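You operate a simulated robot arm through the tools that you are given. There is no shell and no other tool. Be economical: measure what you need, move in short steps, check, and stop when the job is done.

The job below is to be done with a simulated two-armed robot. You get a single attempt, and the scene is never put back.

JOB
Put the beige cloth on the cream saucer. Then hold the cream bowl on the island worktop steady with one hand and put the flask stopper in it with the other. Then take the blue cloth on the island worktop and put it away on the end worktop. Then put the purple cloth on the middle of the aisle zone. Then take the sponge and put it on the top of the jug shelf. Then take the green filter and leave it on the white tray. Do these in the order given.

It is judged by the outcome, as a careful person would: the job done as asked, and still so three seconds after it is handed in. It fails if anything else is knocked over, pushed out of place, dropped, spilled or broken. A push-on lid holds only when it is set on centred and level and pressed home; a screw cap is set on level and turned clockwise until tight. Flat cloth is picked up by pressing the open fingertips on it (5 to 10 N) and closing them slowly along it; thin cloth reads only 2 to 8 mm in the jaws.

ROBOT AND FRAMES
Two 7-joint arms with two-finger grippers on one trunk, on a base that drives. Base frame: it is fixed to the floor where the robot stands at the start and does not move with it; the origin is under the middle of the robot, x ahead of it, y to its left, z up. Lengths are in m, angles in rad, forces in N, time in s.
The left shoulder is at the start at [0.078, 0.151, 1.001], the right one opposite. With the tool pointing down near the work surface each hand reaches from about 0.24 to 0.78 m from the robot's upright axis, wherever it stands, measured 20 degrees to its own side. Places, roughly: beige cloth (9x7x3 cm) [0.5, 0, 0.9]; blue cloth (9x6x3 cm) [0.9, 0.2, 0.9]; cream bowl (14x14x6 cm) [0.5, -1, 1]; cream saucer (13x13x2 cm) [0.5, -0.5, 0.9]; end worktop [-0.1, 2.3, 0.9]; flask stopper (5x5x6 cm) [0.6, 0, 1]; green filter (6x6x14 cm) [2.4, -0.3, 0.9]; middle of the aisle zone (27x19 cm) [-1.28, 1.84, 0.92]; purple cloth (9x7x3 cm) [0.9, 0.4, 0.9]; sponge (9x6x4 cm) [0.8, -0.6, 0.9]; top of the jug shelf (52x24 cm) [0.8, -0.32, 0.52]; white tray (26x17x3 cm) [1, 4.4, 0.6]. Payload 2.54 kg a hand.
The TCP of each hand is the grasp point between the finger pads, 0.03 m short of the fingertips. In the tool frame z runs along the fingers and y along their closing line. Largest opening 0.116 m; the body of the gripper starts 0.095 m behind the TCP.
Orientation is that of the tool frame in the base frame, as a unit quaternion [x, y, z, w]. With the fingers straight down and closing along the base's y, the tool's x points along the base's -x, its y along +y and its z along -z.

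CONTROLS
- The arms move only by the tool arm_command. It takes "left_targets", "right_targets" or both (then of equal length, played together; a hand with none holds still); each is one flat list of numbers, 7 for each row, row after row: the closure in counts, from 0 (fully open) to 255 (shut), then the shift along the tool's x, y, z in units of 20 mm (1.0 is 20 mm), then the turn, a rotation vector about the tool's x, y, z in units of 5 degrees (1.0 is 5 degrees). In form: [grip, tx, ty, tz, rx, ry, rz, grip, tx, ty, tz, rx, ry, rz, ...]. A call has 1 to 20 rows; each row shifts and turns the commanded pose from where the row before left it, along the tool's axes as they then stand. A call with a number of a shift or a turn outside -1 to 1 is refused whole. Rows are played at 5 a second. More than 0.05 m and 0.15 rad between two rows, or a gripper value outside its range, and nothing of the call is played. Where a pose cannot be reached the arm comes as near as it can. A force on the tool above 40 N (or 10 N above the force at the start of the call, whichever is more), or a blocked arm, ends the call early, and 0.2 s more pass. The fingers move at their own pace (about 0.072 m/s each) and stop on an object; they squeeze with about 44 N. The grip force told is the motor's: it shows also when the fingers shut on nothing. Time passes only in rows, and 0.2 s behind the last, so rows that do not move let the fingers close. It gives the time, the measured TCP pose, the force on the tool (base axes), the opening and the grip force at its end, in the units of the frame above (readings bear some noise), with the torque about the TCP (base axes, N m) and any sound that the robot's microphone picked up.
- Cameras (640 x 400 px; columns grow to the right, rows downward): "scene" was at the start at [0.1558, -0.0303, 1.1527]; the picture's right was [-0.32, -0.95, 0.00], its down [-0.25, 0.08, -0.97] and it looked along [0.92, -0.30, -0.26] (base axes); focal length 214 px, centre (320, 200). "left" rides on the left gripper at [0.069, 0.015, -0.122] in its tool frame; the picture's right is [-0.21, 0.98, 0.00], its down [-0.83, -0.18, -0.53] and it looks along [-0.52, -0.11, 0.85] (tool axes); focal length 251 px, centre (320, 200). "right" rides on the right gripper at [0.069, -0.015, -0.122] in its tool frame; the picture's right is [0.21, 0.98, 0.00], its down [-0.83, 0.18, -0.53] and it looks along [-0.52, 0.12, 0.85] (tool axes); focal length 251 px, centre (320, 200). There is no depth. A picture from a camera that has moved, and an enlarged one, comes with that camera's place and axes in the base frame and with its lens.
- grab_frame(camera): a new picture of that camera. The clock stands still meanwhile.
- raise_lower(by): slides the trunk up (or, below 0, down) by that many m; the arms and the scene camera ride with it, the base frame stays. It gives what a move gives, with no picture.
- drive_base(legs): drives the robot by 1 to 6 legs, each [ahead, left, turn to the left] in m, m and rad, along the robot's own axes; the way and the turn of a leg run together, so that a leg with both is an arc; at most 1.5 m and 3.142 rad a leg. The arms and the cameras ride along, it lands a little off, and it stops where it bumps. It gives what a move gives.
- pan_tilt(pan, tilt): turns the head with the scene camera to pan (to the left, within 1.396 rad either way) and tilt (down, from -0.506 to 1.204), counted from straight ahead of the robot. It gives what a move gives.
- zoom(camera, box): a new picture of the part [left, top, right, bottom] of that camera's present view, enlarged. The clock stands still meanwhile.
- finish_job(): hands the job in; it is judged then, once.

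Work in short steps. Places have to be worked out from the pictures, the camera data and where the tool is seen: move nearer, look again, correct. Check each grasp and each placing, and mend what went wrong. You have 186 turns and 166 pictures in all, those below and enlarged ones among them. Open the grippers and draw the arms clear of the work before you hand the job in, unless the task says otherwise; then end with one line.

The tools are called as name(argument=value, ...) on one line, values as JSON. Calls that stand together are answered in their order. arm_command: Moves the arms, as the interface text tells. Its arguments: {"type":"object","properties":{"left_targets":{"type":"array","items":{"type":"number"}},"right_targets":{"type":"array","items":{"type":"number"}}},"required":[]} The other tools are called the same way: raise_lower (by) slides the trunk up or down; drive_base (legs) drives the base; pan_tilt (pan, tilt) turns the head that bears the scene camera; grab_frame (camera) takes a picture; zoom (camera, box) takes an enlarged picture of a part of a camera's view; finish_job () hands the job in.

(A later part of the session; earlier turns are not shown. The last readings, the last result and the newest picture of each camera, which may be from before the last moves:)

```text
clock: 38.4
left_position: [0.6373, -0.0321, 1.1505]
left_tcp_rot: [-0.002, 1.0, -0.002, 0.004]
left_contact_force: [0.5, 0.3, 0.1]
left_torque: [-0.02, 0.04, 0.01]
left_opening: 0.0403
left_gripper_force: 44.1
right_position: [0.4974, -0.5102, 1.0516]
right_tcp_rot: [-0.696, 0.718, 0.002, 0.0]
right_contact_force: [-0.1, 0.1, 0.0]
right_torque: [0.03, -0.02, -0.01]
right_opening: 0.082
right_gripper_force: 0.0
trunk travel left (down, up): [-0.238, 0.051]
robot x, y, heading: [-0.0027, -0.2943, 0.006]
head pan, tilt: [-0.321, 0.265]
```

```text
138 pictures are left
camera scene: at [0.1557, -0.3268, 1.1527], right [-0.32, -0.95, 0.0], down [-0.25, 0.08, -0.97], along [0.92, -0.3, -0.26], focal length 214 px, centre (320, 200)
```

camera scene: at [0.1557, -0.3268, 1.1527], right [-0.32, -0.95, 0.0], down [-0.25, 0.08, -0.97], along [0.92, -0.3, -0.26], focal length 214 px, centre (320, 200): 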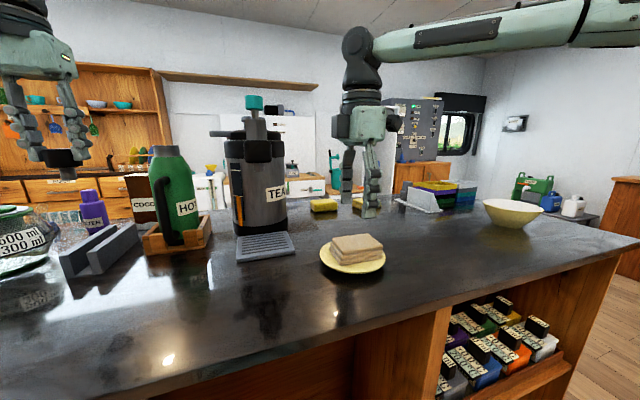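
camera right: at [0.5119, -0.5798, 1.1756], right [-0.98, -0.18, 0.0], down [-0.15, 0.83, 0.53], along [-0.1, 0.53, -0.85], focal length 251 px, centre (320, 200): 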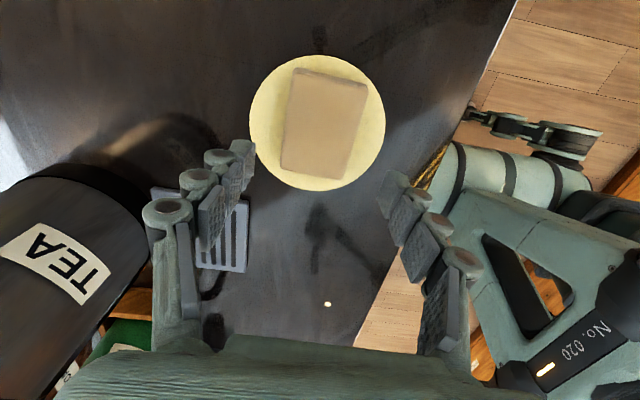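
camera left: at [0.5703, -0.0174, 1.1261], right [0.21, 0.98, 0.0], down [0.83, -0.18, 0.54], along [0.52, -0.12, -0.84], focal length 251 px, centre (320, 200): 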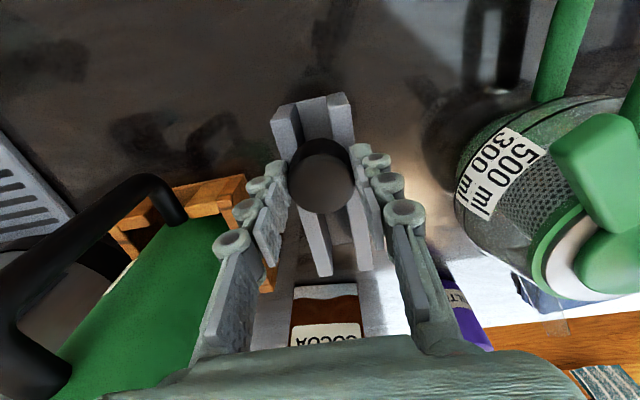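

The stopper is lifted and the rack undisturbed. I'll draw the left hand back and turn the right hand back square while raising it, then drive toward the bowl.

arm_command(left_targets=[220, 0.6, 0, 0, 0, 0, 0, 220, 0.6, 0, 0, 0, 0, 0, 220, 0.6, 0, 0, 0, 0, 0, 220, 0.6, 0, 0, 0, 0, 0, 220, 0.6, 0, 0, 0, 0, 0, 220, 0.6, 0, 0, 0, 0, 0, 220, 0.6, 0, 0, 0, 0, 0, 220, 0.6, 0, 0, 0, 0, 0, 220, 0.6, 0, 0, 0, 0, 0, 220, 0.6, 0, 0, 0, 0, 0, 220, 0.6, 0, 0, 0, 0, 0, 220, 0.6, 0, 0, 0, 0, 0, 220, 0.6, 0, 0, 0, 0, 0, 220, 0.6, 0, 0, 0, 0, 0, 220, 0.6, 0, 0, 0, 0, 0, 220, 0.6, 0, 0, 0, 0, 0, 220, 0.6, 0, 0, 0, 0, 0], right_targets=[75, 0, 0, -0.25, 0, 0, 1, 75, 0, 0, -0.25, 0, 0, 1, 75, 0, 0, -0.25, 0, 0, 1, 75, 0, 0, -0.25, 0, 0, 1, 75, 0, 0, -0.25, 0, 0, 1, 75, 0, 0, -0.25, 0, 0, 1, 75, 0, 0, -0.25, 0, 0, 1, 75, 0, 0, -0.25, 0, 0, 1, 75, 0, 0, -0.25, 0, 0, 1, 75, 0, 0, -0.25, 0, 0, 1, 75, 0, 0, -0.25, 0, 0, 1, 75, 0, 0, -0.25, 0, 0, 1, 75, 0, 0, -0.25, 0, 0, 1, 75, 0, 0, -0.25, 0, 0, 1, 75, 0, 0, -0.25, 0, 0, 1, 75, 0, 0, -0.25, 0, 0, 1, 75, 0, 0, -0.25, 0, 0, 1])

drive_base(legs=[[0, -0.73, 0]])

grab_frame(camera="scene")

grab_frame(camera="right")

grab_frame(camera="left")

```text
clock: 42.0
left_position: [0.4346, -0.0311, 1.1499]
left_tcp_rot: [-0.002, 1.0, -0.001, 0.001]
left_contact_force: [0.7, 0.7, -1.1]
left_torque: [0.0, 0.04, 0.03]
left_opening: 0.0402
left_gripper_force: 44.0
right_position: [0.4986, -0.5108, 1.137]
right_tcp_rot: [-0.026, 1.0, 0.0, 0.0]
right_contact_force: [0.4, 0.3, -0.7]
right_torque: [-0.03, -0.01, 0.02]
right_opening: 0.0816
right_gripper_force: 0.2
trunk travel left (down, up): [-0.238, 0.051]
robot x, y, heading: [0.0005, -0.2988, 0.006]
head pan, tilt: [-0.321, 0.265]
```

```text
clock: 49.4
left_position: [0.4337, -0.7606, 1.1495]
left_tcp_rot: [0.004, 1.0, -0.001, 0.001]
left_contact_force: [-0.1, 0.3, 0.3]
left_torque: [-0.01, -0.03, 0.0]
left_opening: 0.0401
left_gripper_force: 44.3
right_position: [0.4947, -1.2397, 1.1379]
right_tcp_rot: [-0.023, 1.0, 0.001, -0.001]
right_contact_force: [0.2, -0.6, 0.7]
right_torque: [0.04, 0.0, -0.01]
right_opening: 0.0819
right_gripper_force: 0.0
trunk travel left (down, up): [-0.238, 0.051]
robot x, y, heading: [-0.0043, -1.0229, -0.004]
head pan, tilt: [-0.321, 0.265]
```

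```text
137 pictures are left
camera scene: at [0.1533, -1.0518, 1.1526], right [-0.32, -0.95, 0.0], down [-0.25, 0.08, -0.96], along [0.91, -0.31, -0.26], focal length 214 px, centre (320, 200)
```

scene: 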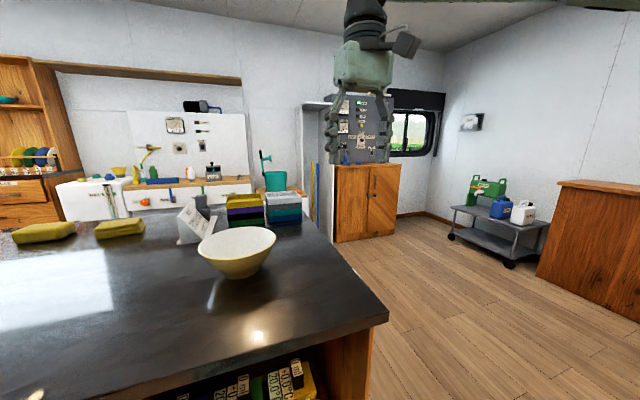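

```text
136 pictures are left
camera right: at [0.427, -1.2577, 1.2616], right [-0.26, 0.97, 0.0], down [0.82, 0.22, 0.53], along [0.51, 0.14, -0.85], focal length 251 px, centre (320, 200)
```

right: 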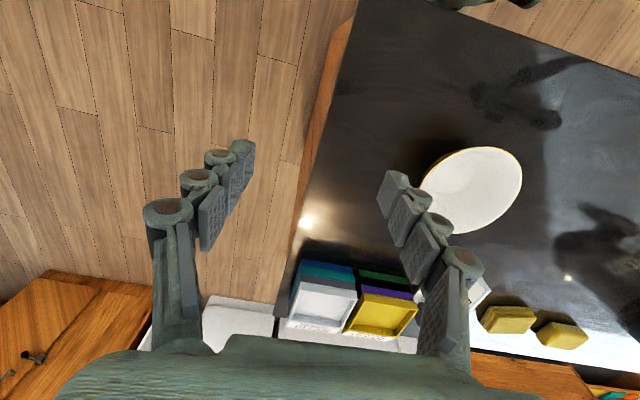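

```text
135 pictures are left
camera left: at [0.366, -0.7445, 1.2713], right [0.22, 0.98, 0.0], down [0.82, -0.19, 0.54], along [0.52, -0.12, -0.84], focal length 251 px, centre (320, 200)
```

left: 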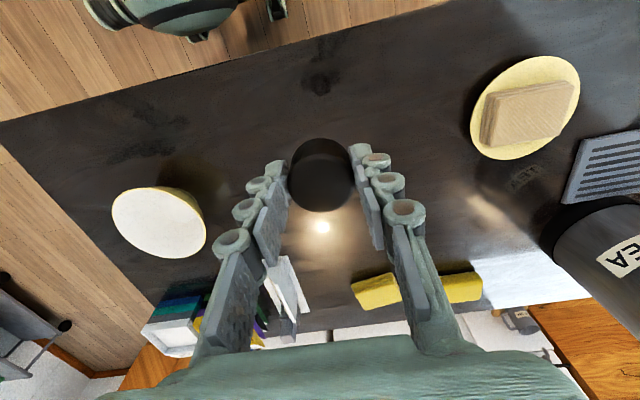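

The two views put the bowl's rim centre at about [0.532, -1.027, 0.98], radius 0.068. I'll bring the right hand to the rim's right side, tilted to follow the sloping wall.

arm_command(right_targets=[123, -0.37, 0.85, 0.88, 0, 0, 0, 123, -0.37, 0.85, 0.88, 0, 0, 0, 123, -0.37, 0.85, 0.88, 0, 0, 0, 123, -0.37, 0.85, 0.88, 0, 0, 0, 123, -0.37, 0.85, 0.88, 0, 0, 0.5, 123, 0, 0, 0, -1, 0, 0, 123, 0, 0, 0, -1, 0, 0, 123, 0, 0, 0, -1, 0, 0, 123, 0, 0, 0, -1, 0, 0, 123, 0, 0, 0, -1, 0, 0, 123, 0, 0, 0, -1, 0, 0, 123, 0, 0, 0, -1, 0, 0, 123, 0, 0, 0, -1, 0, 0])

grab_frame(camera="right")

grab_frame(camera="scene")

```text
clock: 52.2
left_position: [0.4352, -0.7614, 1.1495]
left_tcp_rot: [0.004, 1.0, -0.001, 0.0]
left_contact_force: [-0.3, -0.6, -0.7]
left_torque: [-0.04, 0.0, 0.01]
left_opening: 0.0402
left_gripper_force: 44.4
right_position: [0.5236, -1.1611, 1.0486]
right_tcp_rot: [-0.001, 0.939, 0.344, -0.002]
right_contact_force: [0.0, -0.4, -0.2]
right_torque: [0.0, 0.02, 0.0]
right_opening: 0.0599
right_gripper_force: 0.0
right hand out of reach, approached as far as the arm can: row 5
trunk travel left (down, up): [-0.238, 0.051]
robot x, y, heading: [-0.0057, -1.0203, -0.004]
head pan, tilt: [-0.321, 0.265]
```

```text
134 pictures are left
camera right: at [0.4542, -1.2509, 1.1326], right [-0.21, 0.75, 0.63], down [0.83, -0.2, 0.52], along [0.52, 0.63, -0.57], focal length 251 px, centre (320, 200)
```

right: 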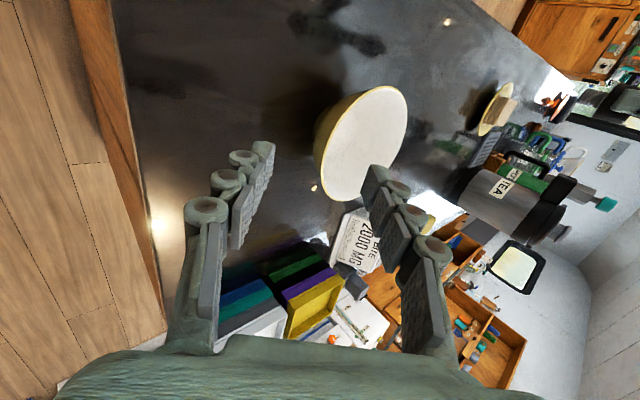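

```text
133 pictures are left
camera scene: at [0.1533, -1.052, 1.1526], right [-0.32, -0.95, 0.0], down [-0.25, 0.08, -0.96], along [0.91, -0.31, -0.26], focal length 214 px, centre (320, 200)
```

scene: 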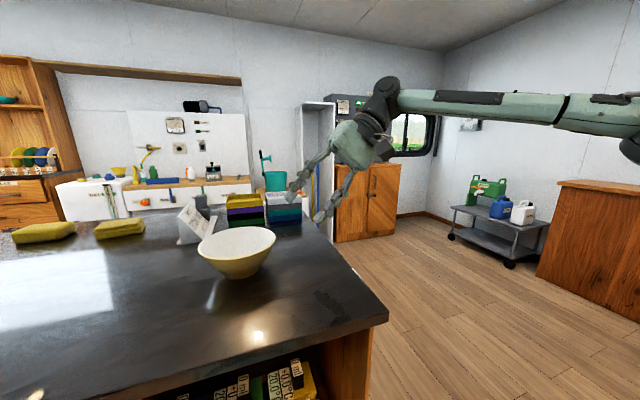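

The rim's right edge is about 8 cm ahead along the finger axis. I'll approach most of the way and look.

arm_command(right_targets=[123, -0.2, 0.1, 0.85, 0, 0, 0, 123, -0.2, 0.1, 0.85, 0, 0, 0, 123, 0, 0, 0.85, 0, 0, 0])

grab_frame(camera="right")

zoom(camera="scene", box=[170, 180, 350, 300])

```text
clock: 53.0
left_position: [0.4343, -0.7593, 1.15]
left_tcp_rot: [0.003, 1.0, -0.001, 0.001]
left_contact_force: [-0.5, -0.5, -1.0]
left_torque: [-0.01, 0.0, 0.07]
left_opening: 0.0403
left_gripper_force: 44.0
right_position: [0.5301, -1.1242, 1.0105]
right_tcp_rot: [-0.001, 0.939, 0.343, -0.001]
right_contact_force: [-0.5, 0.5, 0.6]
right_torque: [0.01, 0.01, -0.03]
right_opening: 0.06
right_gripper_force: 0.0
trunk travel left (down, up): [-0.238, 0.051]
robot x, y, heading: [-0.0032, -1.0211, -0.008]
head pan, tilt: [-0.321, 0.265]
```

```text
132 pictures are left
camera right: at [0.4625, -1.2149, 1.0959], right [-0.21, 0.75, 0.63], down [0.83, -0.2, 0.52], along [0.52, 0.63, -0.57], focal length 251 px, centre (320, 200)
```

right: 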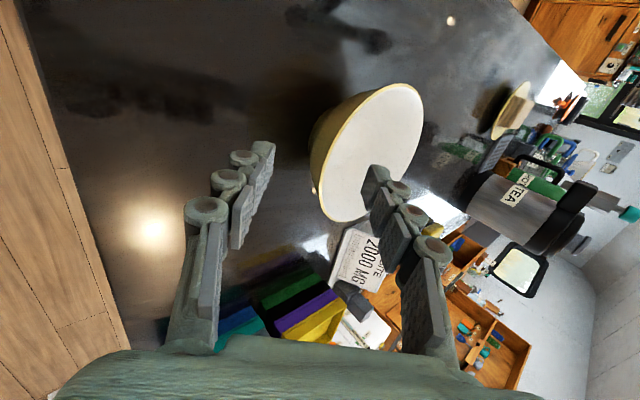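

```text
3.33 times, centred on (260, 240) of scene
camera zoom: at [0.1534, -1.0517, 1.1526], right [-0.32, -0.95, 0.0], down [-0.25, 0.08, -0.96], along [0.91, -0.31, -0.26], focal length 715 px, centre (520, 67)
```

zoom: 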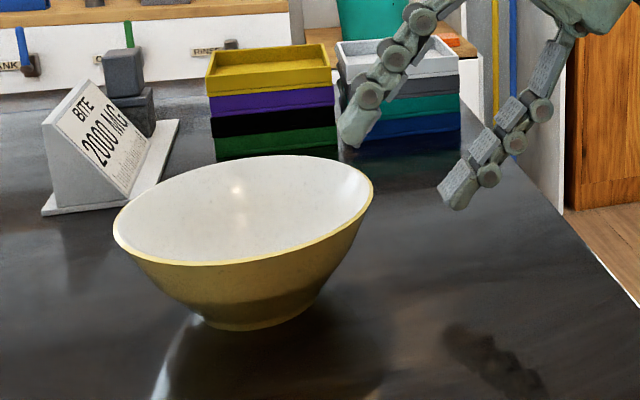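

Alignment looks good: the rim edge lies between the fingertips. I'll go the last 2.5 cm and check.

arm_command(right_targets=[123, -0.15, -0.1, 0.65, 0, 0, 0, 123, 0, 0, 0.6, 0, 0, 0])

zoom(camera="scene", box=[170, 180, 350, 300])

grab_frame(camera="right")

```text
clock: 53.6
left_position: [0.4348, -0.7605, 1.1493]
left_tcp_rot: [0.003, 1.0, -0.002, 0.002]
left_contact_force: [0.5, -0.2, -1.0]
left_torque: [-0.01, 0.01, -0.03]
left_opening: 0.04
left_gripper_force: 44.6
right_position: [0.534, -1.1096, 0.9907]
right_tcp_rot: [-0.001, 0.94, 0.342, -0.001]
right_contact_force: [0.0, -0.1, 0.1]
right_torque: [0.0, -0.03, 0.02]
right_opening: 0.0602
right_gripper_force: 0.1
trunk travel left (down, up): [-0.238, 0.051]
robot x, y, heading: [-0.0015, -1.0188, -0.009]
head pan, tilt: [-0.321, 0.265]
```

```text
3.33 times, centred on (260, 240) of scene
camera zoom: at [0.1533, -1.0517, 1.1527], right [-0.32, -0.95, 0.0], down [-0.25, 0.08, -0.97], along [0.91, -0.31, -0.26], focal length 715 px, centre (520, 67)
```

zoom: 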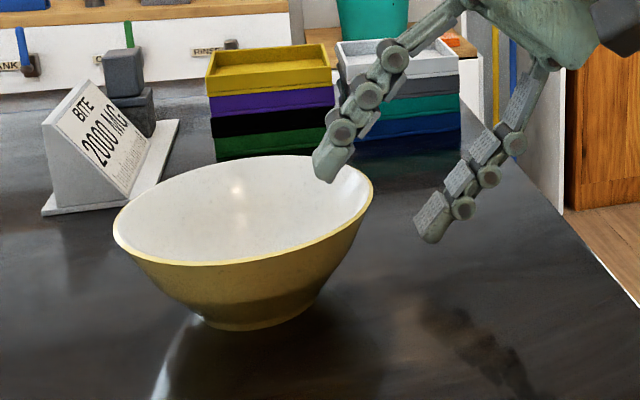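

```text
129 pictures are left
camera right: at [0.4648, -1.1999, 1.0763], right [-0.22, 0.75, 0.63], down [0.83, -0.2, 0.52], along [0.52, 0.63, -0.57], focal length 251 px, centre (320, 200)
```

right: 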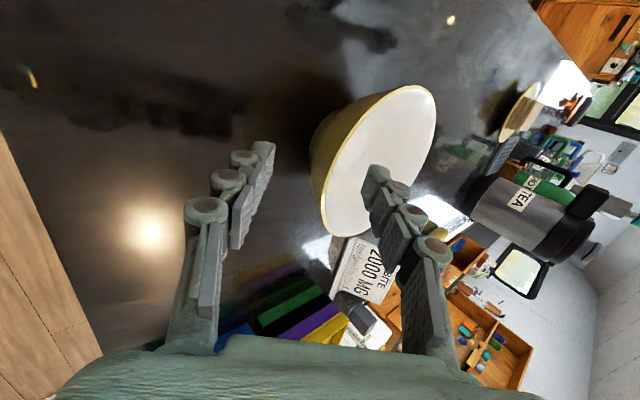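

The rim is centred between the fingers. I'll go 8 mm deeper and close gently.

arm_command(right_targets=[123, 0, 0, 0.4, 0, 0, 0, 150, 0, 0, 0, 0, 0, 0, 175, 0, 0, 0, 0, 0, 0, 195, 0, 0, 0, 0, 0, 0, 210, 0, 0, 0, 0, 0, 0])

zoom(camera="scene", box=[170, 180, 350, 300])

grab_frame(camera="right")

```text
clock: 54.8
left_position: [0.4337, -0.7599, 1.1493]
left_tcp_rot: [0.004, 1.0, -0.002, 0.001]
left_contact_force: [0.0, 0.3, 0.6]
left_torque: [-0.03, -0.03, -0.03]
left_opening: 0.0403
left_gripper_force: 44.2
right_position: [0.5325, -1.1053, 0.9853]
right_tcp_rot: [0.0, 0.94, 0.342, -0.001]
right_contact_force: [0.2, 0.7, 1.0]
right_torque: [0.01, -0.02, 0.0]
right_opening: 0.0212
right_gripper_force: 1.3
trunk travel left (down, up): [-0.238, 0.051]
robot x, y, heading: [-0.0019, -1.0195, -0.012]
head pan, tilt: [-0.321, 0.265]
```

```text
3.33 times, centred on (260, 240) of scene
camera zoom: at [0.1532, -1.0517, 1.1527], right [-0.32, -0.95, 0.0], down [-0.25, 0.08, -0.97], along [0.91, -0.31, -0.26], focal length 715 px, centre (520, 67)
```

zoom: 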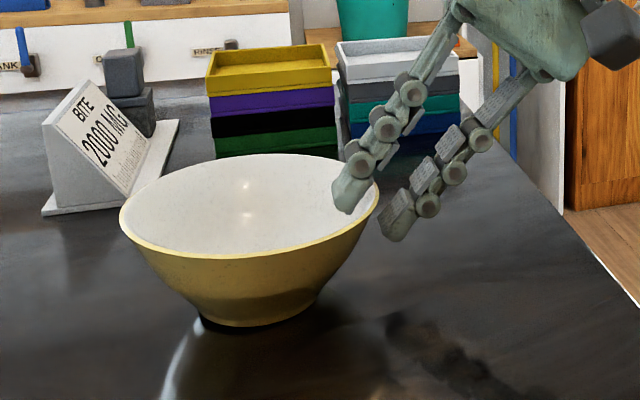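

```text
127 pictures are left
camera right: at [0.4649, -1.1951, 1.0699], right [-0.22, 0.75, 0.63], down [0.83, -0.2, 0.52], along [0.52, 0.63, -0.57], focal length 251 px, centre (320, 200)
```

right: 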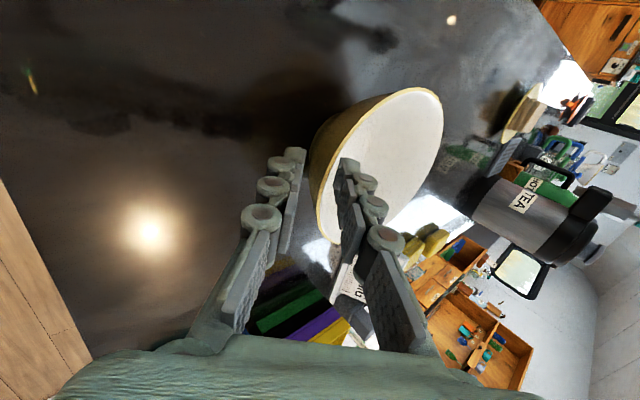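

The inner finger touches the wall and the outer one is about 1.5 cm off. I'll shift the hand inward to centre it on the wall, then close.

arm_command(right_targets=[210, 0, 0.4, 0, 0, 0, 0, 225, 0, 0, 0, 0, 0, 0, 235, 0, 0, 0, 0, 0, 0, 245, 0, 0, 0, 0, 0, 0, 255, 0, 0, 0, 0, 0, 0, 255, 0, 0, 0, 0, 0, 0])

zoom(camera="scene", box=[170, 180, 350, 300])

```text
clock: 56.2
left_position: [0.4344, -0.7605, 1.1493]
left_tcp_rot: [0.004, 1.0, -0.001, 0.001]
left_contact_force: [0.8, -0.3, -0.4]
left_torque: [0.02, 0.04, 0.01]
left_opening: 0.0399
left_gripper_force: 43.6
right_position: [0.533, -1.0997, 0.9898]
right_tcp_rot: [-0.001, 0.94, 0.342, -0.001]
right_contact_force: [-1.4, 0.0, -3.0]
right_torque: [-0.17, -0.01, -0.01]
right_opening: 0.0089
right_gripper_force: 36.4
trunk travel left (down, up): [-0.238, 0.051]
robot x, y, heading: [0.001, -1.0224, -0.008]
head pan, tilt: [-0.321, 0.265]
```

```text
3.33 times, centred on (260, 240) of scene
camera zoom: at [0.1535, -1.0518, 1.1526], right [-0.32, -0.95, 0.0], down [-0.25, 0.08, -0.96], along [0.91, -0.31, -0.26], focal length 715 px, centre (520, 67)
```

zoom: 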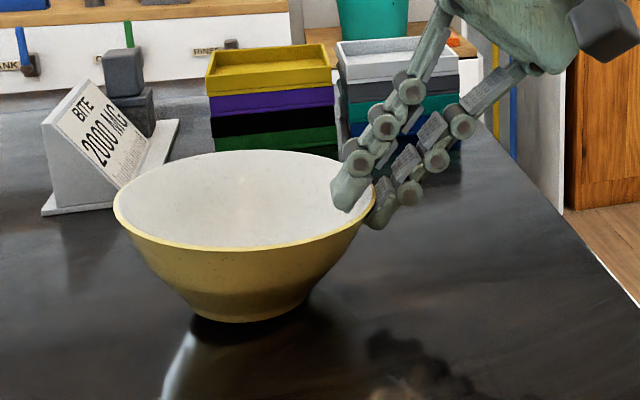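

The bowl is gripped but slightly lifted. I'll lower it back onto the worktop by about 4 mm.

arm_command(right_targets=[255, 0, -0.13, 0.15, 0, 0, 0, 255, 0, 0, 0, 0, 0, 0])

zoom(camera="scene", box=[170, 180, 350, 300])

```text
clock: 56.8
left_position: [0.4351, -0.7604, 1.1498]
left_tcp_rot: [0.003, 1.0, -0.001, 0.001]
left_contact_force: [0.1, 0.1, 0.1]
left_torque: [0.0, 0.0, -0.02]
left_opening: 0.0398
left_gripper_force: 43.8
right_position: [0.532, -1.0993, 0.9849]
right_tcp_rot: [0.0, 0.939, 0.343, -0.001]
right_contact_force: [0.9, -1.8, 1.7]
right_torque: [-0.04, -0.05, -0.01]
right_opening: 0.009
right_gripper_force: 36.6
trunk travel left (down, up): [-0.238, 0.051]
robot x, y, heading: [0.0, -1.0169, -0.011]
head pan, tilt: [-0.321, 0.265]
```

```text
3.33 times, centred on (260, 240) of scene
camera zoom: at [0.1531, -1.052, 1.1528], right [-0.32, -0.95, 0.0], down [-0.25, 0.08, -0.97], along [0.91, -0.31, -0.26], focal length 715 px, centre (520, 67)
```

zoom: 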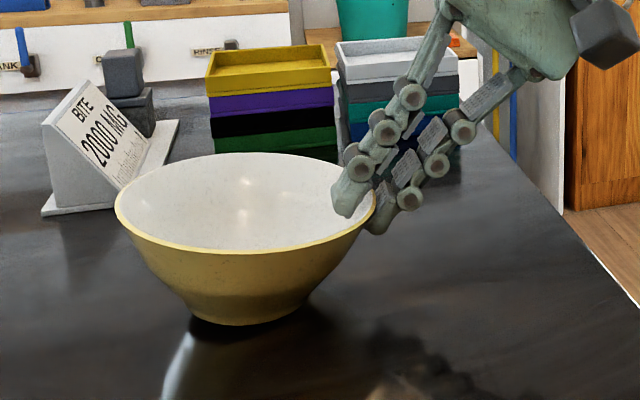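

The bowl rests on the worktop, held. Now I'll bring the left hand with the stopper over the bowl.

arm_command(left_targets=[220, -0.375, -0.99, 0, 0, 0, 0, 220, -0.375, -0.99, 0, 0, 0, 0, 220, -0.375, -0.99, 0, 0, 0, 0, 220, -0.375, -0.99, 0, 0, 0, 0, 220, -0.375, -0.99, 0, 0, 0, 0, 220, -0.375, -0.99, 0, 0, 0, 0, 220, -0.375, -0.99, 0, 0, 0, 0, 220, -0.375, -0.99, 0, 0, 0, 0, 220, -0.375, -0.99, 0, 0, 0, 0, 220, -0.375, -0.99, 0, 0, 0, 0, 220, -0.375, -0.99, 0, 0, 0, 0, 220, -0.375, -0.99, 0, 0, 0, 0, 220, -0.375, -0.99, 0, 0, 0, 0], right_targets=[255, 0, 0, 0, 0, 0, 0, 255, 0, 0, 0, 0, 0, 0, 255, 0, 0, 0, 0, 0, 0, 255, 0, 0, 0, 0, 0, 0, 255, 0, 0, 0, 0, 0, 0, 255, 0, 0, 0, 0, 0, 0, 255, 0, 0, 0, 0, 0, 0, 255, 0, 0, 0, 0, 0, 0, 255, 0, 0, 0, 0, 0, 0, 255, 0, 0, 0, 0, 0, 0, 255, 0, 0, 0, 0, 0, 0, 255, 0, 0, 0, 0, 0, 0, 255, 0, 0, 0, 0, 0, 0])

grab_frame(camera="scene")

grab_frame(camera="left")

```text
clock: 59.6
left_position: [0.5309, -1.0184, 1.1503]
left_tcp_rot: [0.003, 1.0, -0.001, 0.001]
left_contact_force: [-0.1, 0.1, -1.4]
left_torque: [0.02, 0.03, 0.01]
left_opening: 0.0402
left_gripper_force: 43.5
right_position: [0.5331, -1.0994, 0.9844]
right_tcp_rot: [-0.001, 0.94, 0.342, -0.001]
right_contact_force: [0.7, -0.6, -2.6]
right_torque: [-0.18, 0.04, -0.01]
right_opening: 0.008
right_gripper_force: 35.4
trunk travel left (down, up): [-0.238, 0.051]
robot x, y, heading: [0.0006, -1.0179, -0.005]
head pan, tilt: [-0.321, 0.265]
```

```text
124 pictures are left
camera scene: at [0.1535, -1.0522, 1.1526], right [-0.32, -0.95, 0.0], down [-0.25, 0.09, -0.96], along [0.91, -0.31, -0.26], focal length 214 px, centre (320, 200)
```

scene: 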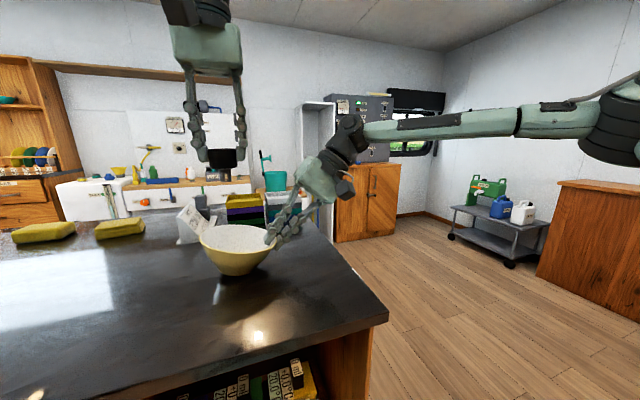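

```text
123 pictures are left
camera left: at [0.4622, -1.0024, 1.2727], right [0.22, 0.98, 0.0], down [0.82, -0.19, 0.54], along [0.52, -0.12, -0.84], focal length 251 px, centre (320, 200)
```

left: 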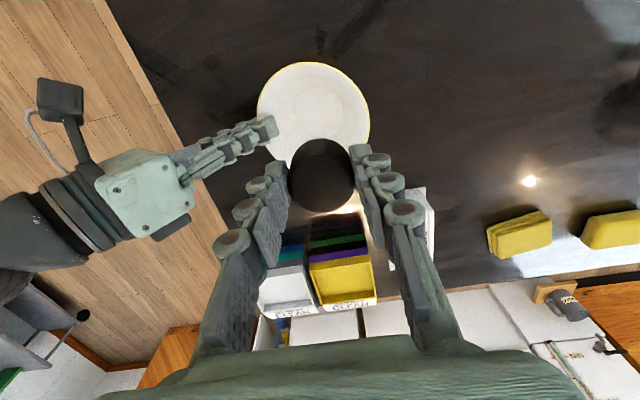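

The stopper is aligned over the bowl and the right hand is clear of it. I'll descend.

arm_command(left_targets=[220, 0, 0, 1, 0, 0, 0, 220, 0, 0, 1, 0, 0, 0, 220, 0, 0, 1, 0, 0, 0, 220, 0, 0, 1, 0, 0, 0, 220, 0, 0, 1, 0, 0, 0, 220, 0, 0, 1, 0, 0, 0, 220, 0, 0, 0.7, 0, 0, 0], right_targets=[255, 0, 0, 0, 0, 0, 0, 255, 0, 0, 0, 0, 0, 0, 255, 0, 0, 0, 0, 0, 0, 255, 0, 0, 0, 0, 0, 0, 255, 0, 0, 0, 0, 0, 0, 255, 0, 0, 0, 0, 0, 0, 255, 0, 0, 0, 0, 0, 0])

zoom(camera="scene", box=[150, 140, 350, 290])

```text
clock: 61.2
left_position: [0.5311, -1.0186, 1.0159]
left_tcp_rot: [0.004, 1.0, -0.002, 0.002]
left_contact_force: [-0.9, -0.7, -0.1]
left_torque: [0.01, -0.01, 0.0]
left_opening: 0.0403
left_gripper_force: 44.5
right_position: [0.5328, -1.0982, 0.9843]
right_tcp_rot: [0.0, 0.939, 0.343, -0.002]
right_contact_force: [-0.2, 0.6, -2.6]
right_torque: [-0.18, 0.04, 0.02]
right_opening: 0.0079
right_gripper_force: 35.8
trunk travel left (down, up): [-0.238, 0.051]
robot x, y, heading: [0.0004, -1.0215, -0.006]
head pan, tilt: [-0.321, 0.265]
```

```text
2.67 times, centred on (250, 215) of scene
camera zoom: at [0.1536, -1.0518, 1.1526], right [-0.32, -0.95, 0.0], down [-0.25, 0.08, -0.96], along [0.91, -0.31, -0.26], focal length 572 px, centre (507, 160)
```

zoom: 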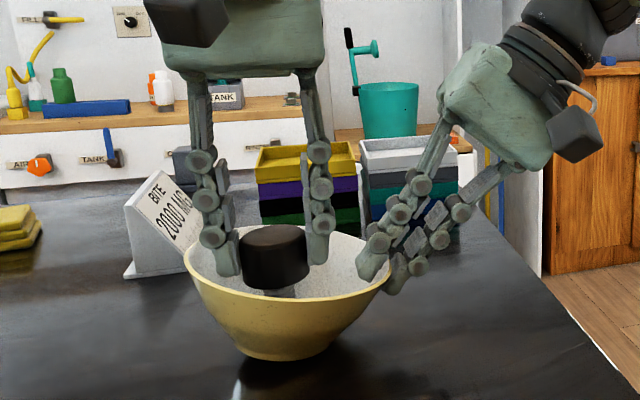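

The bowl is slightly lifted again because the grip creeps. I'll lower it 4 mm and bring the stopper down in small steps until contact.

arm_command(left_targets=[220, 0, 0, 0, 0, 0, 0, 220, 0, 0, 0.4, 0, 0, 0, 220, 0, 0, 0.3, 0, 0, 0, 220, 0, 0, 0.2, 0, 0, 0], right_targets=[255, 0, -0.13, 0.16, 0, 0, 0, 255, 0, 0, 0, 0, 0, 0, 255, 0, 0, 0, 0, 0, 0, 255, 0, 0, 0, 0, 0, 0])

zoom(camera="scene", box=[150, 140, 350, 290])

```text
clock: 62.2
left_position: [0.5313, -1.0189, 1.0]
left_tcp_rot: [0.004, 1.0, -0.002, 0.003]
left_contact_force: [0.0, -2.8, 6.3]
left_torque: [-0.07, -0.01, 0.0]
left_opening: 0.0401
left_gripper_force: 43.6
right_position: [0.533, -1.0987, 0.9822]
right_tcp_rot: [0.0, 0.939, 0.343, 0.001]
right_contact_force: [1.3, -2.5, 6.9]
right_torque: [-0.09, -0.35, -0.17]
right_opening: 0.0078
right_gripper_force: 35.9
trunk travel left (down, up): [-0.238, 0.051]
robot x, y, heading: [0.0002, -1.0206, -0.009]
head pan, tilt: [-0.321, 0.265]
```

```text
2.67 times, centred on (250, 215) of scene
camera zoom: at [0.1523, -1.0521, 1.1531], right [-0.32, -0.95, 0.0], down [-0.25, 0.09, -0.97], along [0.91, -0.31, -0.26], focal length 572 px, centre (507, 160)
```

zoom: 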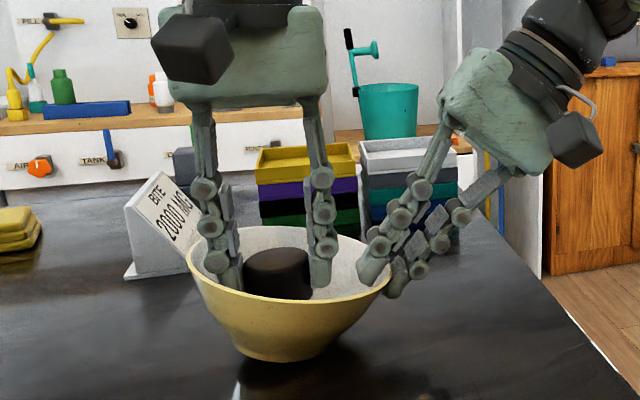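

The stopper touches the bowl's bottom at 6 N. I'll open the left hand only slightly and rise, still holding the bowl.

arm_command(left_targets=[190, 0, 0, 0, 0, 0, 0, 155, 0, 0, 0, 0, 0, 0, 145, 0, 0, 0, 0, 0, 0, 145, 0, 0, -0.3, 0, 0, 0, 145, 0, 0, -0.7, 0, 0, 0, 145, 0, 0, -1, 0, 0, 0, 145, 0, 0, -1, 0, 0, 0, 145, 0, 0, -1, 0, 0, 0, 145, 0, 0, -1, 0, 0, 0, 145, 0, 0, -1, 0, 0, 0], right_targets=[255, 0, 0, 0, 0, 0, 0, 255, 0, 0, 0, 0, 0, 0, 255, 0, 0, 0, 0, 0, 0, 255, 0, 0, 0, 0, 0, 0, 255, 0, 0, 0, 0, 0, 0, 255, 0, 0, 0, 0, 0, 0, 255, 0, 0, 0, 0, 0, 0, 255, 0, 0, 0, 0, 0, 0, 255, 0, 0, 0, 0, 0, 0, 255, 0, 0, 0, 0, 0, 0])

grab_frame(camera="left")

zoom(camera="scene", box=[150, 140, 350, 290])

```text
clock: 64.4
left_position: [0.531, -1.0179, 1.1186]
left_tcp_rot: [0.004, 1.0, -0.001, 0.001]
left_contact_force: [0.4, 0.2, 0.7]
left_torque: [-0.06, 0.0, 0.02]
left_opening: 0.05
left_gripper_force: 0.1
right_position: [0.5316, -1.1004, 0.9821]
right_tcp_rot: [0.0, 0.939, 0.343, -0.001]
right_contact_force: [0.7, -4.1, 10.4]
right_torque: [0.13, -0.24, -0.12]
right_opening: 0.0076
right_gripper_force: 35.8
trunk travel left (down, up): [-0.238, 0.051]
robot x, y, heading: [-0.0029, -1.0203, -0.006]
head pan, tilt: [-0.321, 0.265]
```

```text
120 pictures are left
camera left: at [0.4618, -1.0031, 1.2401], right [0.22, 0.98, 0.0], down [0.82, -0.19, 0.54], along [0.52, -0.12, -0.84], focal length 251 px, centre (320, 200)
```

left: 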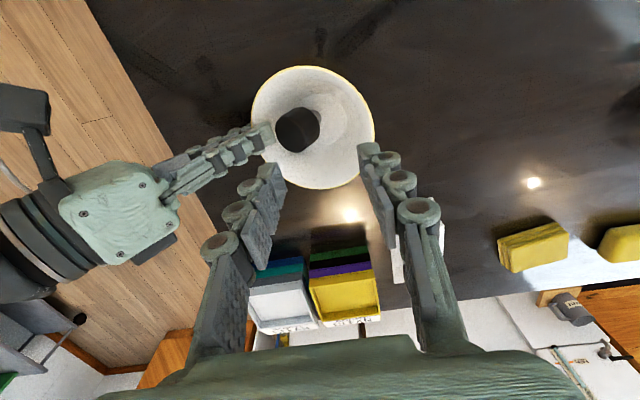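

```text
2.67 times, centred on (250, 215) of scene
camera zoom: at [0.1526, -1.0522, 1.1527], right [-0.32, -0.95, 0.0], down [-0.25, 0.09, -0.97], along [0.91, -0.31, -0.26], focal length 572 px, centre (507, 160)
```

zoom: 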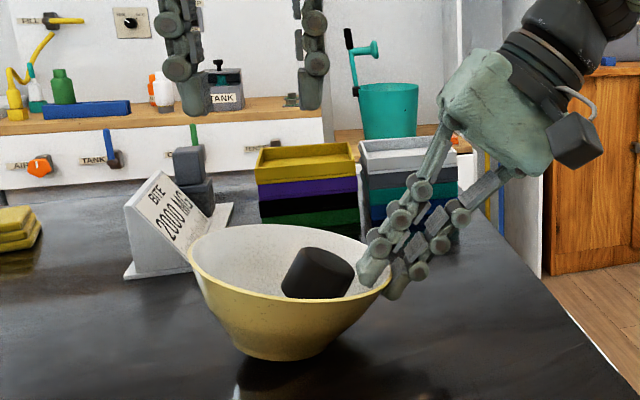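

The stopper lies inside the bowl. I'll ease off, release the rim with a small opening and withdraw the right hand along its axis.

arm_command(right_targets=[255, 0, 0.07, -0.08, 0, 0, 0, 230, 0, 0, 0, 0, 0, 0, 210, 0, 0, 0, 0, 0, 0, 195, 0, 0, 0, 0, 0, 0, 195, 0, 0, -0.4, 0, 0, 0, 195, 0, 0, -0.8, 0, 0, 0, 195, 0, 0, -1, 0, 0, 0, 195, 0, 0, -1, 0, 0, 0, 195, 0, 0, -1, 0, 0, 0, 195, 0, 0, -1, 0, 0, 0])

zoom(camera="scene", box=[150, 140, 350, 290])

```text
clock: 66.6
left_position: [0.5313, -1.0183, 1.1174]
left_tcp_rot: [0.003, 1.0, -0.001, 0.001]
left_contact_force: [0.4, -0.4, -0.4]
left_torque: [0.02, 0.01, -0.04]
left_opening: 0.0502
left_gripper_force: 0.0
right_position: [0.534, -1.1659, 1.0643]
right_tcp_rot: [0.0, 0.939, 0.343, -0.001]
right_contact_force: [0.2, -0.7, 0.0]
right_torque: [0.0, -0.04, 0.04]
right_opening: 0.027
right_gripper_force: 0.1
trunk travel left (down, up): [-0.238, 0.051]
robot x, y, heading: [-0.0027, -1.0238, -0.007]
head pan, tilt: [-0.321, 0.265]
```

```text
2.67 times, centred on (250, 215) of scene
camera zoom: at [0.1531, -1.0518, 1.1527], right [-0.32, -0.95, 0.0], down [-0.25, 0.08, -0.97], along [0.91, -0.31, -0.26], focal length 572 px, centre (507, 160)
```

zoom: 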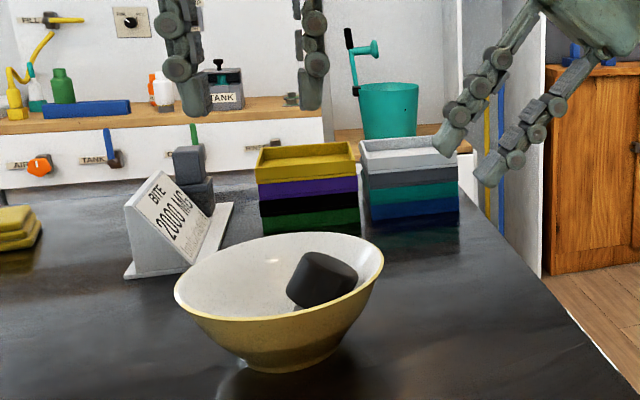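

Bowl and stopper are good. I'll bring both arms back to a neutral pose, high and close in.

arm_command(left_targets=[0, 0, 0, -1, 0, 0, 0, 0, 0, 0, -1, 0, 0, 0, 0, 0, 0, -1, 0, 0, 0, 0, 0.8, 0.5, 0, 0, 0, 0, 0, 0.8, 0.5, 0, 0, 0, 0, 0, 0.8, 0.5, 0, 0, 0, 0, 0, 0.8, 0.5, 0, 0, 0, 0, 0, 0.8, 0.5, 0, 0, 0, 0, 0, 0.8, 0.5, 0, 0, 0, 0, 0, 0.8, 0.5, 0, 0, 0, 0, 0, 0, 0.8, 0, 0, 0, 0, 0, 0, 0.8, 0, 0, 0, 0], right_targets=[195, 0, 0, -0.5, 1, 0, 0, 195, 0, 0, -0.5, 1, 0, 0, 195, 0, 0, -0.5, 1, 0, 0, 195, 0, 0, -0.5, 1, 0, 0, 195, 0.5, 0, -0.5, 1, 0, 0, 195, 0.5, 0, -0.5, 1, 0, 0, 195, 0.5, 0, -0.5, 1, 0, 0, 195, 0.5, 0, -0.5, 1, 0, 0, 0, 1, 0, 0, 0, 0, 0, 0, 1, 0, 0, 0, 0, 0, 0, 1, 0, 0, 0, 0, 0, 0, 1, 0, 0, 0, 0, 0])

pan_tilt(pan=0.6, tilt=0.35)

grab_frame(camera="scene")

```text
clock: 69.2
left_position: [0.4166, -0.9132, 1.1775]
left_tcp_rot: [0.004, 1.0, -0.003, 0.002]
left_contact_force: [-0.5, 0.7, -0.5]
left_torque: [-0.01, -0.01, 0.05]
left_opening: 0.1159
left_gripper_force: 0.0
right_position: [0.4129, -1.196, 1.1353]
right_tcp_rot: [0.0, 1.0, 0.001, -0.002]
right_contact_force: [0.3, 0.3, -0.4]
right_torque: [0.02, -0.03, 0.01]
right_opening: 0.1161
right_gripper_force: 0.1
trunk travel left (down, up): [-0.238, 0.051]
robot x, y, heading: [-0.0041, -1.0207, -0.008]
head pan, tilt: [-0.321, 0.265]
```

```text
clock: 70.4
left_position: [0.4181, -0.9136, 1.1781]
left_tcp_rot: [0.004, 1.0, -0.002, 0.001]
left_contact_force: [-0.5, -0.6, 0.6]
left_torque: [0.01, -0.01, 0.02]
left_opening: 0.1162
left_gripper_force: 0.1
right_position: [0.4149, -1.1969, 1.1353]
right_tcp_rot: [-0.001, 1.0, 0.0, -0.002]
right_contact_force: [0.5, 0.3, 0.1]
right_torque: [0.03, 0.01, -0.02]
right_opening: 0.1162
right_gripper_force: 0.1
trunk travel left (down, up): [-0.238, 0.051]
robot x, y, heading: [-0.0029, -1.0206, -0.012]
head pan, tilt: [0.6, 0.351]
```

```text
117 pictures are left
camera scene: at [0.1421, -0.9697, 1.1447], right [0.56, -0.83, 0.0], down [-0.29, -0.19, -0.94], along [0.78, 0.52, -0.34], focal length 214 px, centre (320, 200)
```

scene: 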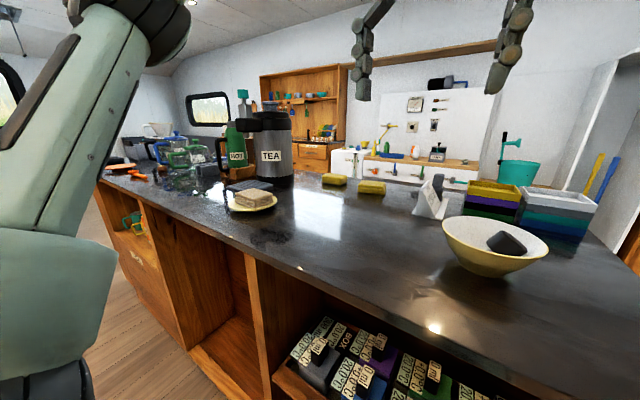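

Now I'll drive left to find the blue cloth.

drive_base(legs=[[0, 1.2, 0.01]])

pan_tilt(pan=0.15, tilt=0.4)

grab_frame(camera="scene")

```text
clock: 82.0
left_position: [0.4145, 0.2722, 1.1785]
left_tcp_rot: [-0.005, 1.0, -0.002, 0.0]
left_contact_force: [0.1, 0.0, 0.3]
left_torque: [-0.01, -0.04, -0.01]
left_opening: 0.116
left_gripper_force: 0.1
right_position: [0.4158, -0.0126, 1.1343]
right_tcp_rot: [-0.01, 1.0, 0.0, 0.0]
right_contact_force: [-0.5, 0.3, -0.5]
right_torque: [-0.06, 0.0, 0.01]
right_opening: 0.1162
right_gripper_force: 0.1
trunk travel left (down, up): [-0.238, 0.051]
robot x, y, heading: [-0.0036, 0.1566, 0.014]
head pan, tilt: [0.6, 0.351]
```

```text
clock: 82.9
left_position: [0.4139, 0.2714, 1.1782]
left_tcp_rot: [-0.005, 1.0, -0.003, 0.001]
left_contact_force: [0.1, -0.4, 0.3]
left_torque: [-0.01, -0.01, -0.03]
left_opening: 0.1156
left_gripper_force: 0.1
right_position: [0.4162, -0.0109, 1.1357]
right_tcp_rot: [-0.01, 1.0, 0.0, 0.0]
right_contact_force: [0.2, -0.2, -0.2]
right_torque: [-0.03, 0.01, 0.0]
right_opening: 0.1163
right_gripper_force: 0.1
trunk travel left (down, up): [-0.238, 0.051]
robot x, y, heading: [-0.0019, 0.1548, 0.008]
head pan, tilt: [0.15, 0.4]
```

```text
116 pictures are left
camera scene: at [0.1552, 0.1724, 1.1401], right [0.16, -0.99, 0.0], down [-0.38, -0.06, -0.92], along [0.91, 0.15, -0.39], focal length 214 px, centre (320, 200)
```

scene: 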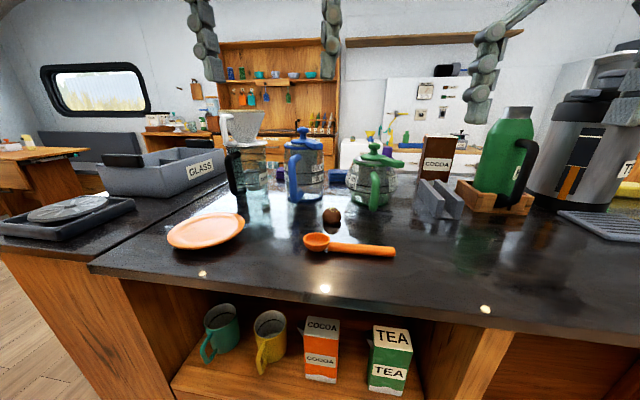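

The blue cloth sits behind the jugs, so it's better reached from the far side. I'll look around to plan the way.

pan_tilt(pan=1.2, tilt=0.3)

grab_frame(camera="scene")

```text
clock: 84.2
left_position: [0.4147, 0.2706, 1.1782]
left_tcp_rot: [-0.005, 1.0, -0.002, 0.0]
left_contact_force: [-0.1, -0.6, -0.1]
left_torque: [0.02, 0.02, 0.02]
left_opening: 0.1164
left_gripper_force: 0.1
right_position: [0.4156, -0.0113, 1.1348]
right_tcp_rot: [-0.009, 1.0, 0.0, -0.001]
right_contact_force: [0.7, 0.1, 0.2]
right_torque: [0.0, 0.01, -0.01]
right_opening: 0.116
right_gripper_force: 0.1
trunk travel left (down, up): [-0.238, 0.051]
robot x, y, heading: [-0.0037, 0.1591, 0.007]
head pan, tilt: [1.201, 0.3]
```

```text
115 pictures are left
camera scene: at [0.0968, 0.2449, 1.1494], right [0.94, -0.35, 0.0], down [-0.1, -0.28, -0.96], along [0.34, 0.89, -0.3], focal length 214 px, centre (320, 200)
```

scene: 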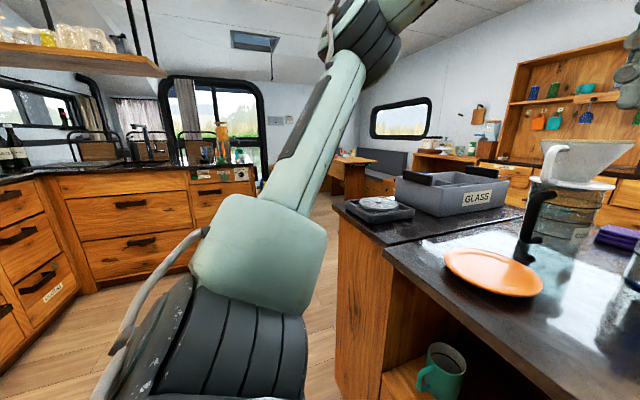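

The way round the left end is open: the island ends near y≈1.0 and the end worktop front is near y≈2. I'll go left, then forward, in stages.

drive_base(legs=[[0, 1.36, 0]])

pan_tilt(pan=0, tilt=0.4)

grab_frame(camera="scene")

pan_tilt(pan=1.39, tilt=0.4)

grab_frame(camera="scene")

```text
clock: 97.3
left_position: [0.4116, 1.6184, 1.1778]
left_tcp_rot: [0.001, 1.0, -0.002, 0.001]
left_contact_force: [0.7, -0.5, -0.7]
left_torque: [-0.01, 0.01, 0.0]
left_opening: 0.1159
left_gripper_force: 0.0
right_position: [0.4101, 1.3346, 1.1344]
right_tcp_rot: [-0.003, 1.0, 0.0, -0.001]
right_contact_force: [-0.4, 0.0, 0.3]
right_torque: [0.03, -0.04, 0.03]
right_opening: 0.1162
right_gripper_force: 0.0
trunk travel left (down, up): [-0.238, 0.051]
robot x, y, heading: [-0.003, 1.503, -0.003]
head pan, tilt: [1.201, 0.3]
```

```text
clock: 98.8
left_position: [0.412, 1.6176, 1.1777]
left_tcp_rot: [0.002, 1.0, -0.002, 0.0]
left_contact_force: [-0.3, 0.6, -0.3]
left_torque: [-0.01, 0.03, -0.01]
left_opening: 0.1163
left_gripper_force: 0.1
right_position: [0.4103, 1.3351, 1.1356]
right_tcp_rot: [-0.002, 1.0, 0.001, 0.0]
right_contact_force: [0.4, 0.5, 0.4]
right_torque: [0.0, -0.02, 0.01]
right_opening: 0.116
right_gripper_force: 0.0
trunk travel left (down, up): [-0.238, 0.051]
robot x, y, heading: [-0.0056, 1.509, -0.005]
head pan, tilt: [0.0, 0.4]
```

```text
114 pictures are left
camera scene: at [0.1525, 1.5084, 1.1401], right [0.0, -1.0, 0.0], down [-0.39, 0.0, -0.92], along [0.92, 0.0, -0.39], focal length 214 px, centre (320, 200)
```

scene: 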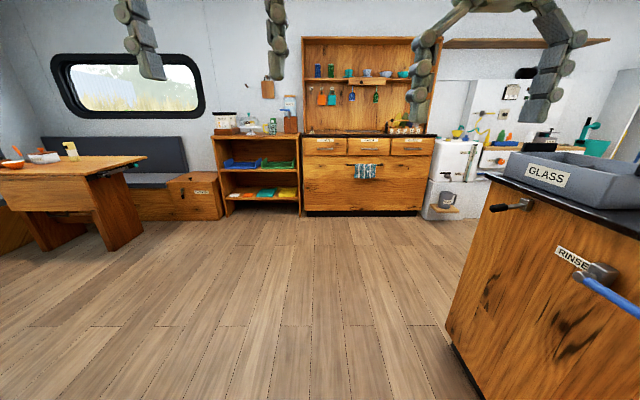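

```text
clock: 100.3
left_position: [0.4113, 1.6182, 1.1775]
left_tcp_rot: [0.0, 1.0, -0.001, 0.001]
left_contact_force: [0.4, -0.5, 1.0]
left_torque: [-0.01, -0.01, -0.04]
left_opening: 0.1158
left_gripper_force: 0.0
right_position: [0.4087, 1.3348, 1.1353]
right_tcp_rot: [-0.003, 1.0, 0.0, -0.001]
right_contact_force: [-0.1, -0.9, 0.6]
right_torque: [0.01, -0.03, -0.02]
right_opening: 0.1159
right_gripper_force: 0.0
trunk travel left (down, up): [-0.238, 0.051]
robot x, y, heading: [-0.009, 1.5079, -0.008]
head pan, tilt: [1.389, 0.4]
```

```text
113 pictures are left
camera scene: at [0.077, 1.5997, 1.1401], right [0.98, -0.18, 0.0], down [-0.07, -0.38, -0.92], along [0.17, 0.91, -0.39], focal length 214 px, centre (320, 200)
```

scene: 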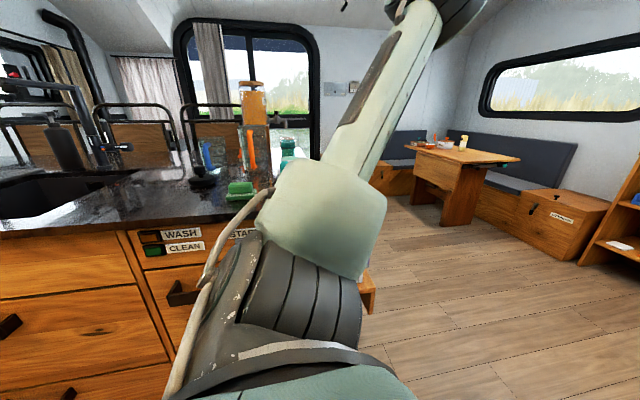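

Plenty of room. I'll drive ahead, turn around and come along the island's far side.

drive_base(legs=[[1.43, 0, 0], [0, 0, 3.14], [0, 1.15, 0]])

pan_tilt(pan=0, tilt=0.5)

grab_frame(camera="scene")

```text
clock: 126.0
left_position: [1.0171, 0.225, 1.1778]
left_tcp_rot: [1.0, 0.002, -0.001, -0.002]
left_contact_force: [-0.1, -0.3, 0.1]
left_torque: [-0.01, 0.0, -0.01]
left_opening: 0.1163
left_gripper_force: 0.1
right_position: [1.0176, 0.5072, 1.1351]
right_tcp_rot: [1.0, 0.006, 0.0, 0.001]
right_contact_force: [-0.1, -0.1, -0.3]
right_torque: [0.0, 0.01, 0.01]
right_opening: 0.1161
right_gripper_force: 0.0
trunk travel left (down, up): [-0.238, 0.051]
robot x, y, heading: [1.4369, 0.3368, -3.143]
head pan, tilt: [1.389, 0.4]
```

```text
clock: 127.6
left_position: [1.0179, 0.2253, 1.179]
left_tcp_rot: [1.0, 0.001, -0.001, -0.002]
left_contact_force: [-1.1, 0.8, -0.1]
left_torque: [0.0, 0.01, -0.03]
left_opening: 0.116
left_gripper_force: 0.1
right_position: [1.0179, 0.5093, 1.135]
right_tcp_rot: [1.0, 0.006, 0.001, 0.001]
right_contact_force: [0.2, -0.1, 0.6]
right_torque: [0.01, -0.02, 0.0]
right_opening: 0.1163
right_gripper_force: 0.0
trunk travel left (down, up): [-0.238, 0.051]
robot x, y, heading: [1.4357, 0.3382, -3.139]
head pan, tilt: [0.0, 0.499]
```

```text
112 pictures are left
camera scene: at [1.2756, 0.3349, 1.131], right [0.0, 1.0, 0.0], down [0.48, 0.0, -0.88], along [-0.88, 0.0, -0.48], focal length 214 px, centre (320, 200)
```

scene: 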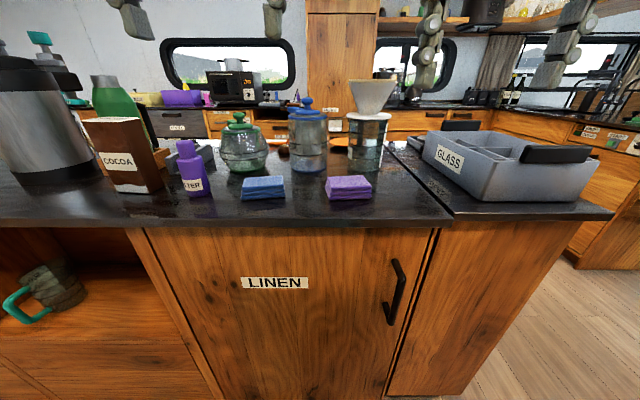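

Both cloths are clearly reachable from here: blue near [0.86, 0.21], purple near [0.86, 0.40]. I'll look with both wrist cameras.

grab_frame(camera="left")

zoom(camera="scene", box=[180, 110, 400, 240])

```text
111 pictures are left
camera left: at [1.0868, 0.2094, 1.2997], right [-0.21, -0.98, 0.0], down [-0.83, 0.18, 0.54], along [-0.52, 0.12, -0.84], focal length 251 px, centre (320, 200)
```

left: 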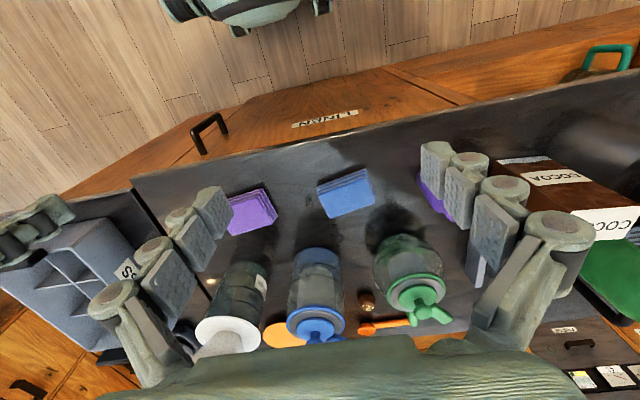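

```text
2.91 times, centred on (290, 175) of scene
camera zoom: at [1.2756, 0.3349, 1.131], right [0.0, 1.0, 0.0], down [0.48, 0.0, -0.88], along [-0.88, 0.0, -0.48], focal length 624 px, centre (407, 273)
```

zoom: 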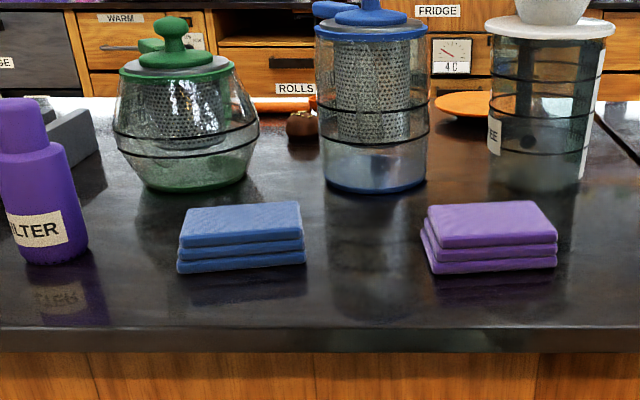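

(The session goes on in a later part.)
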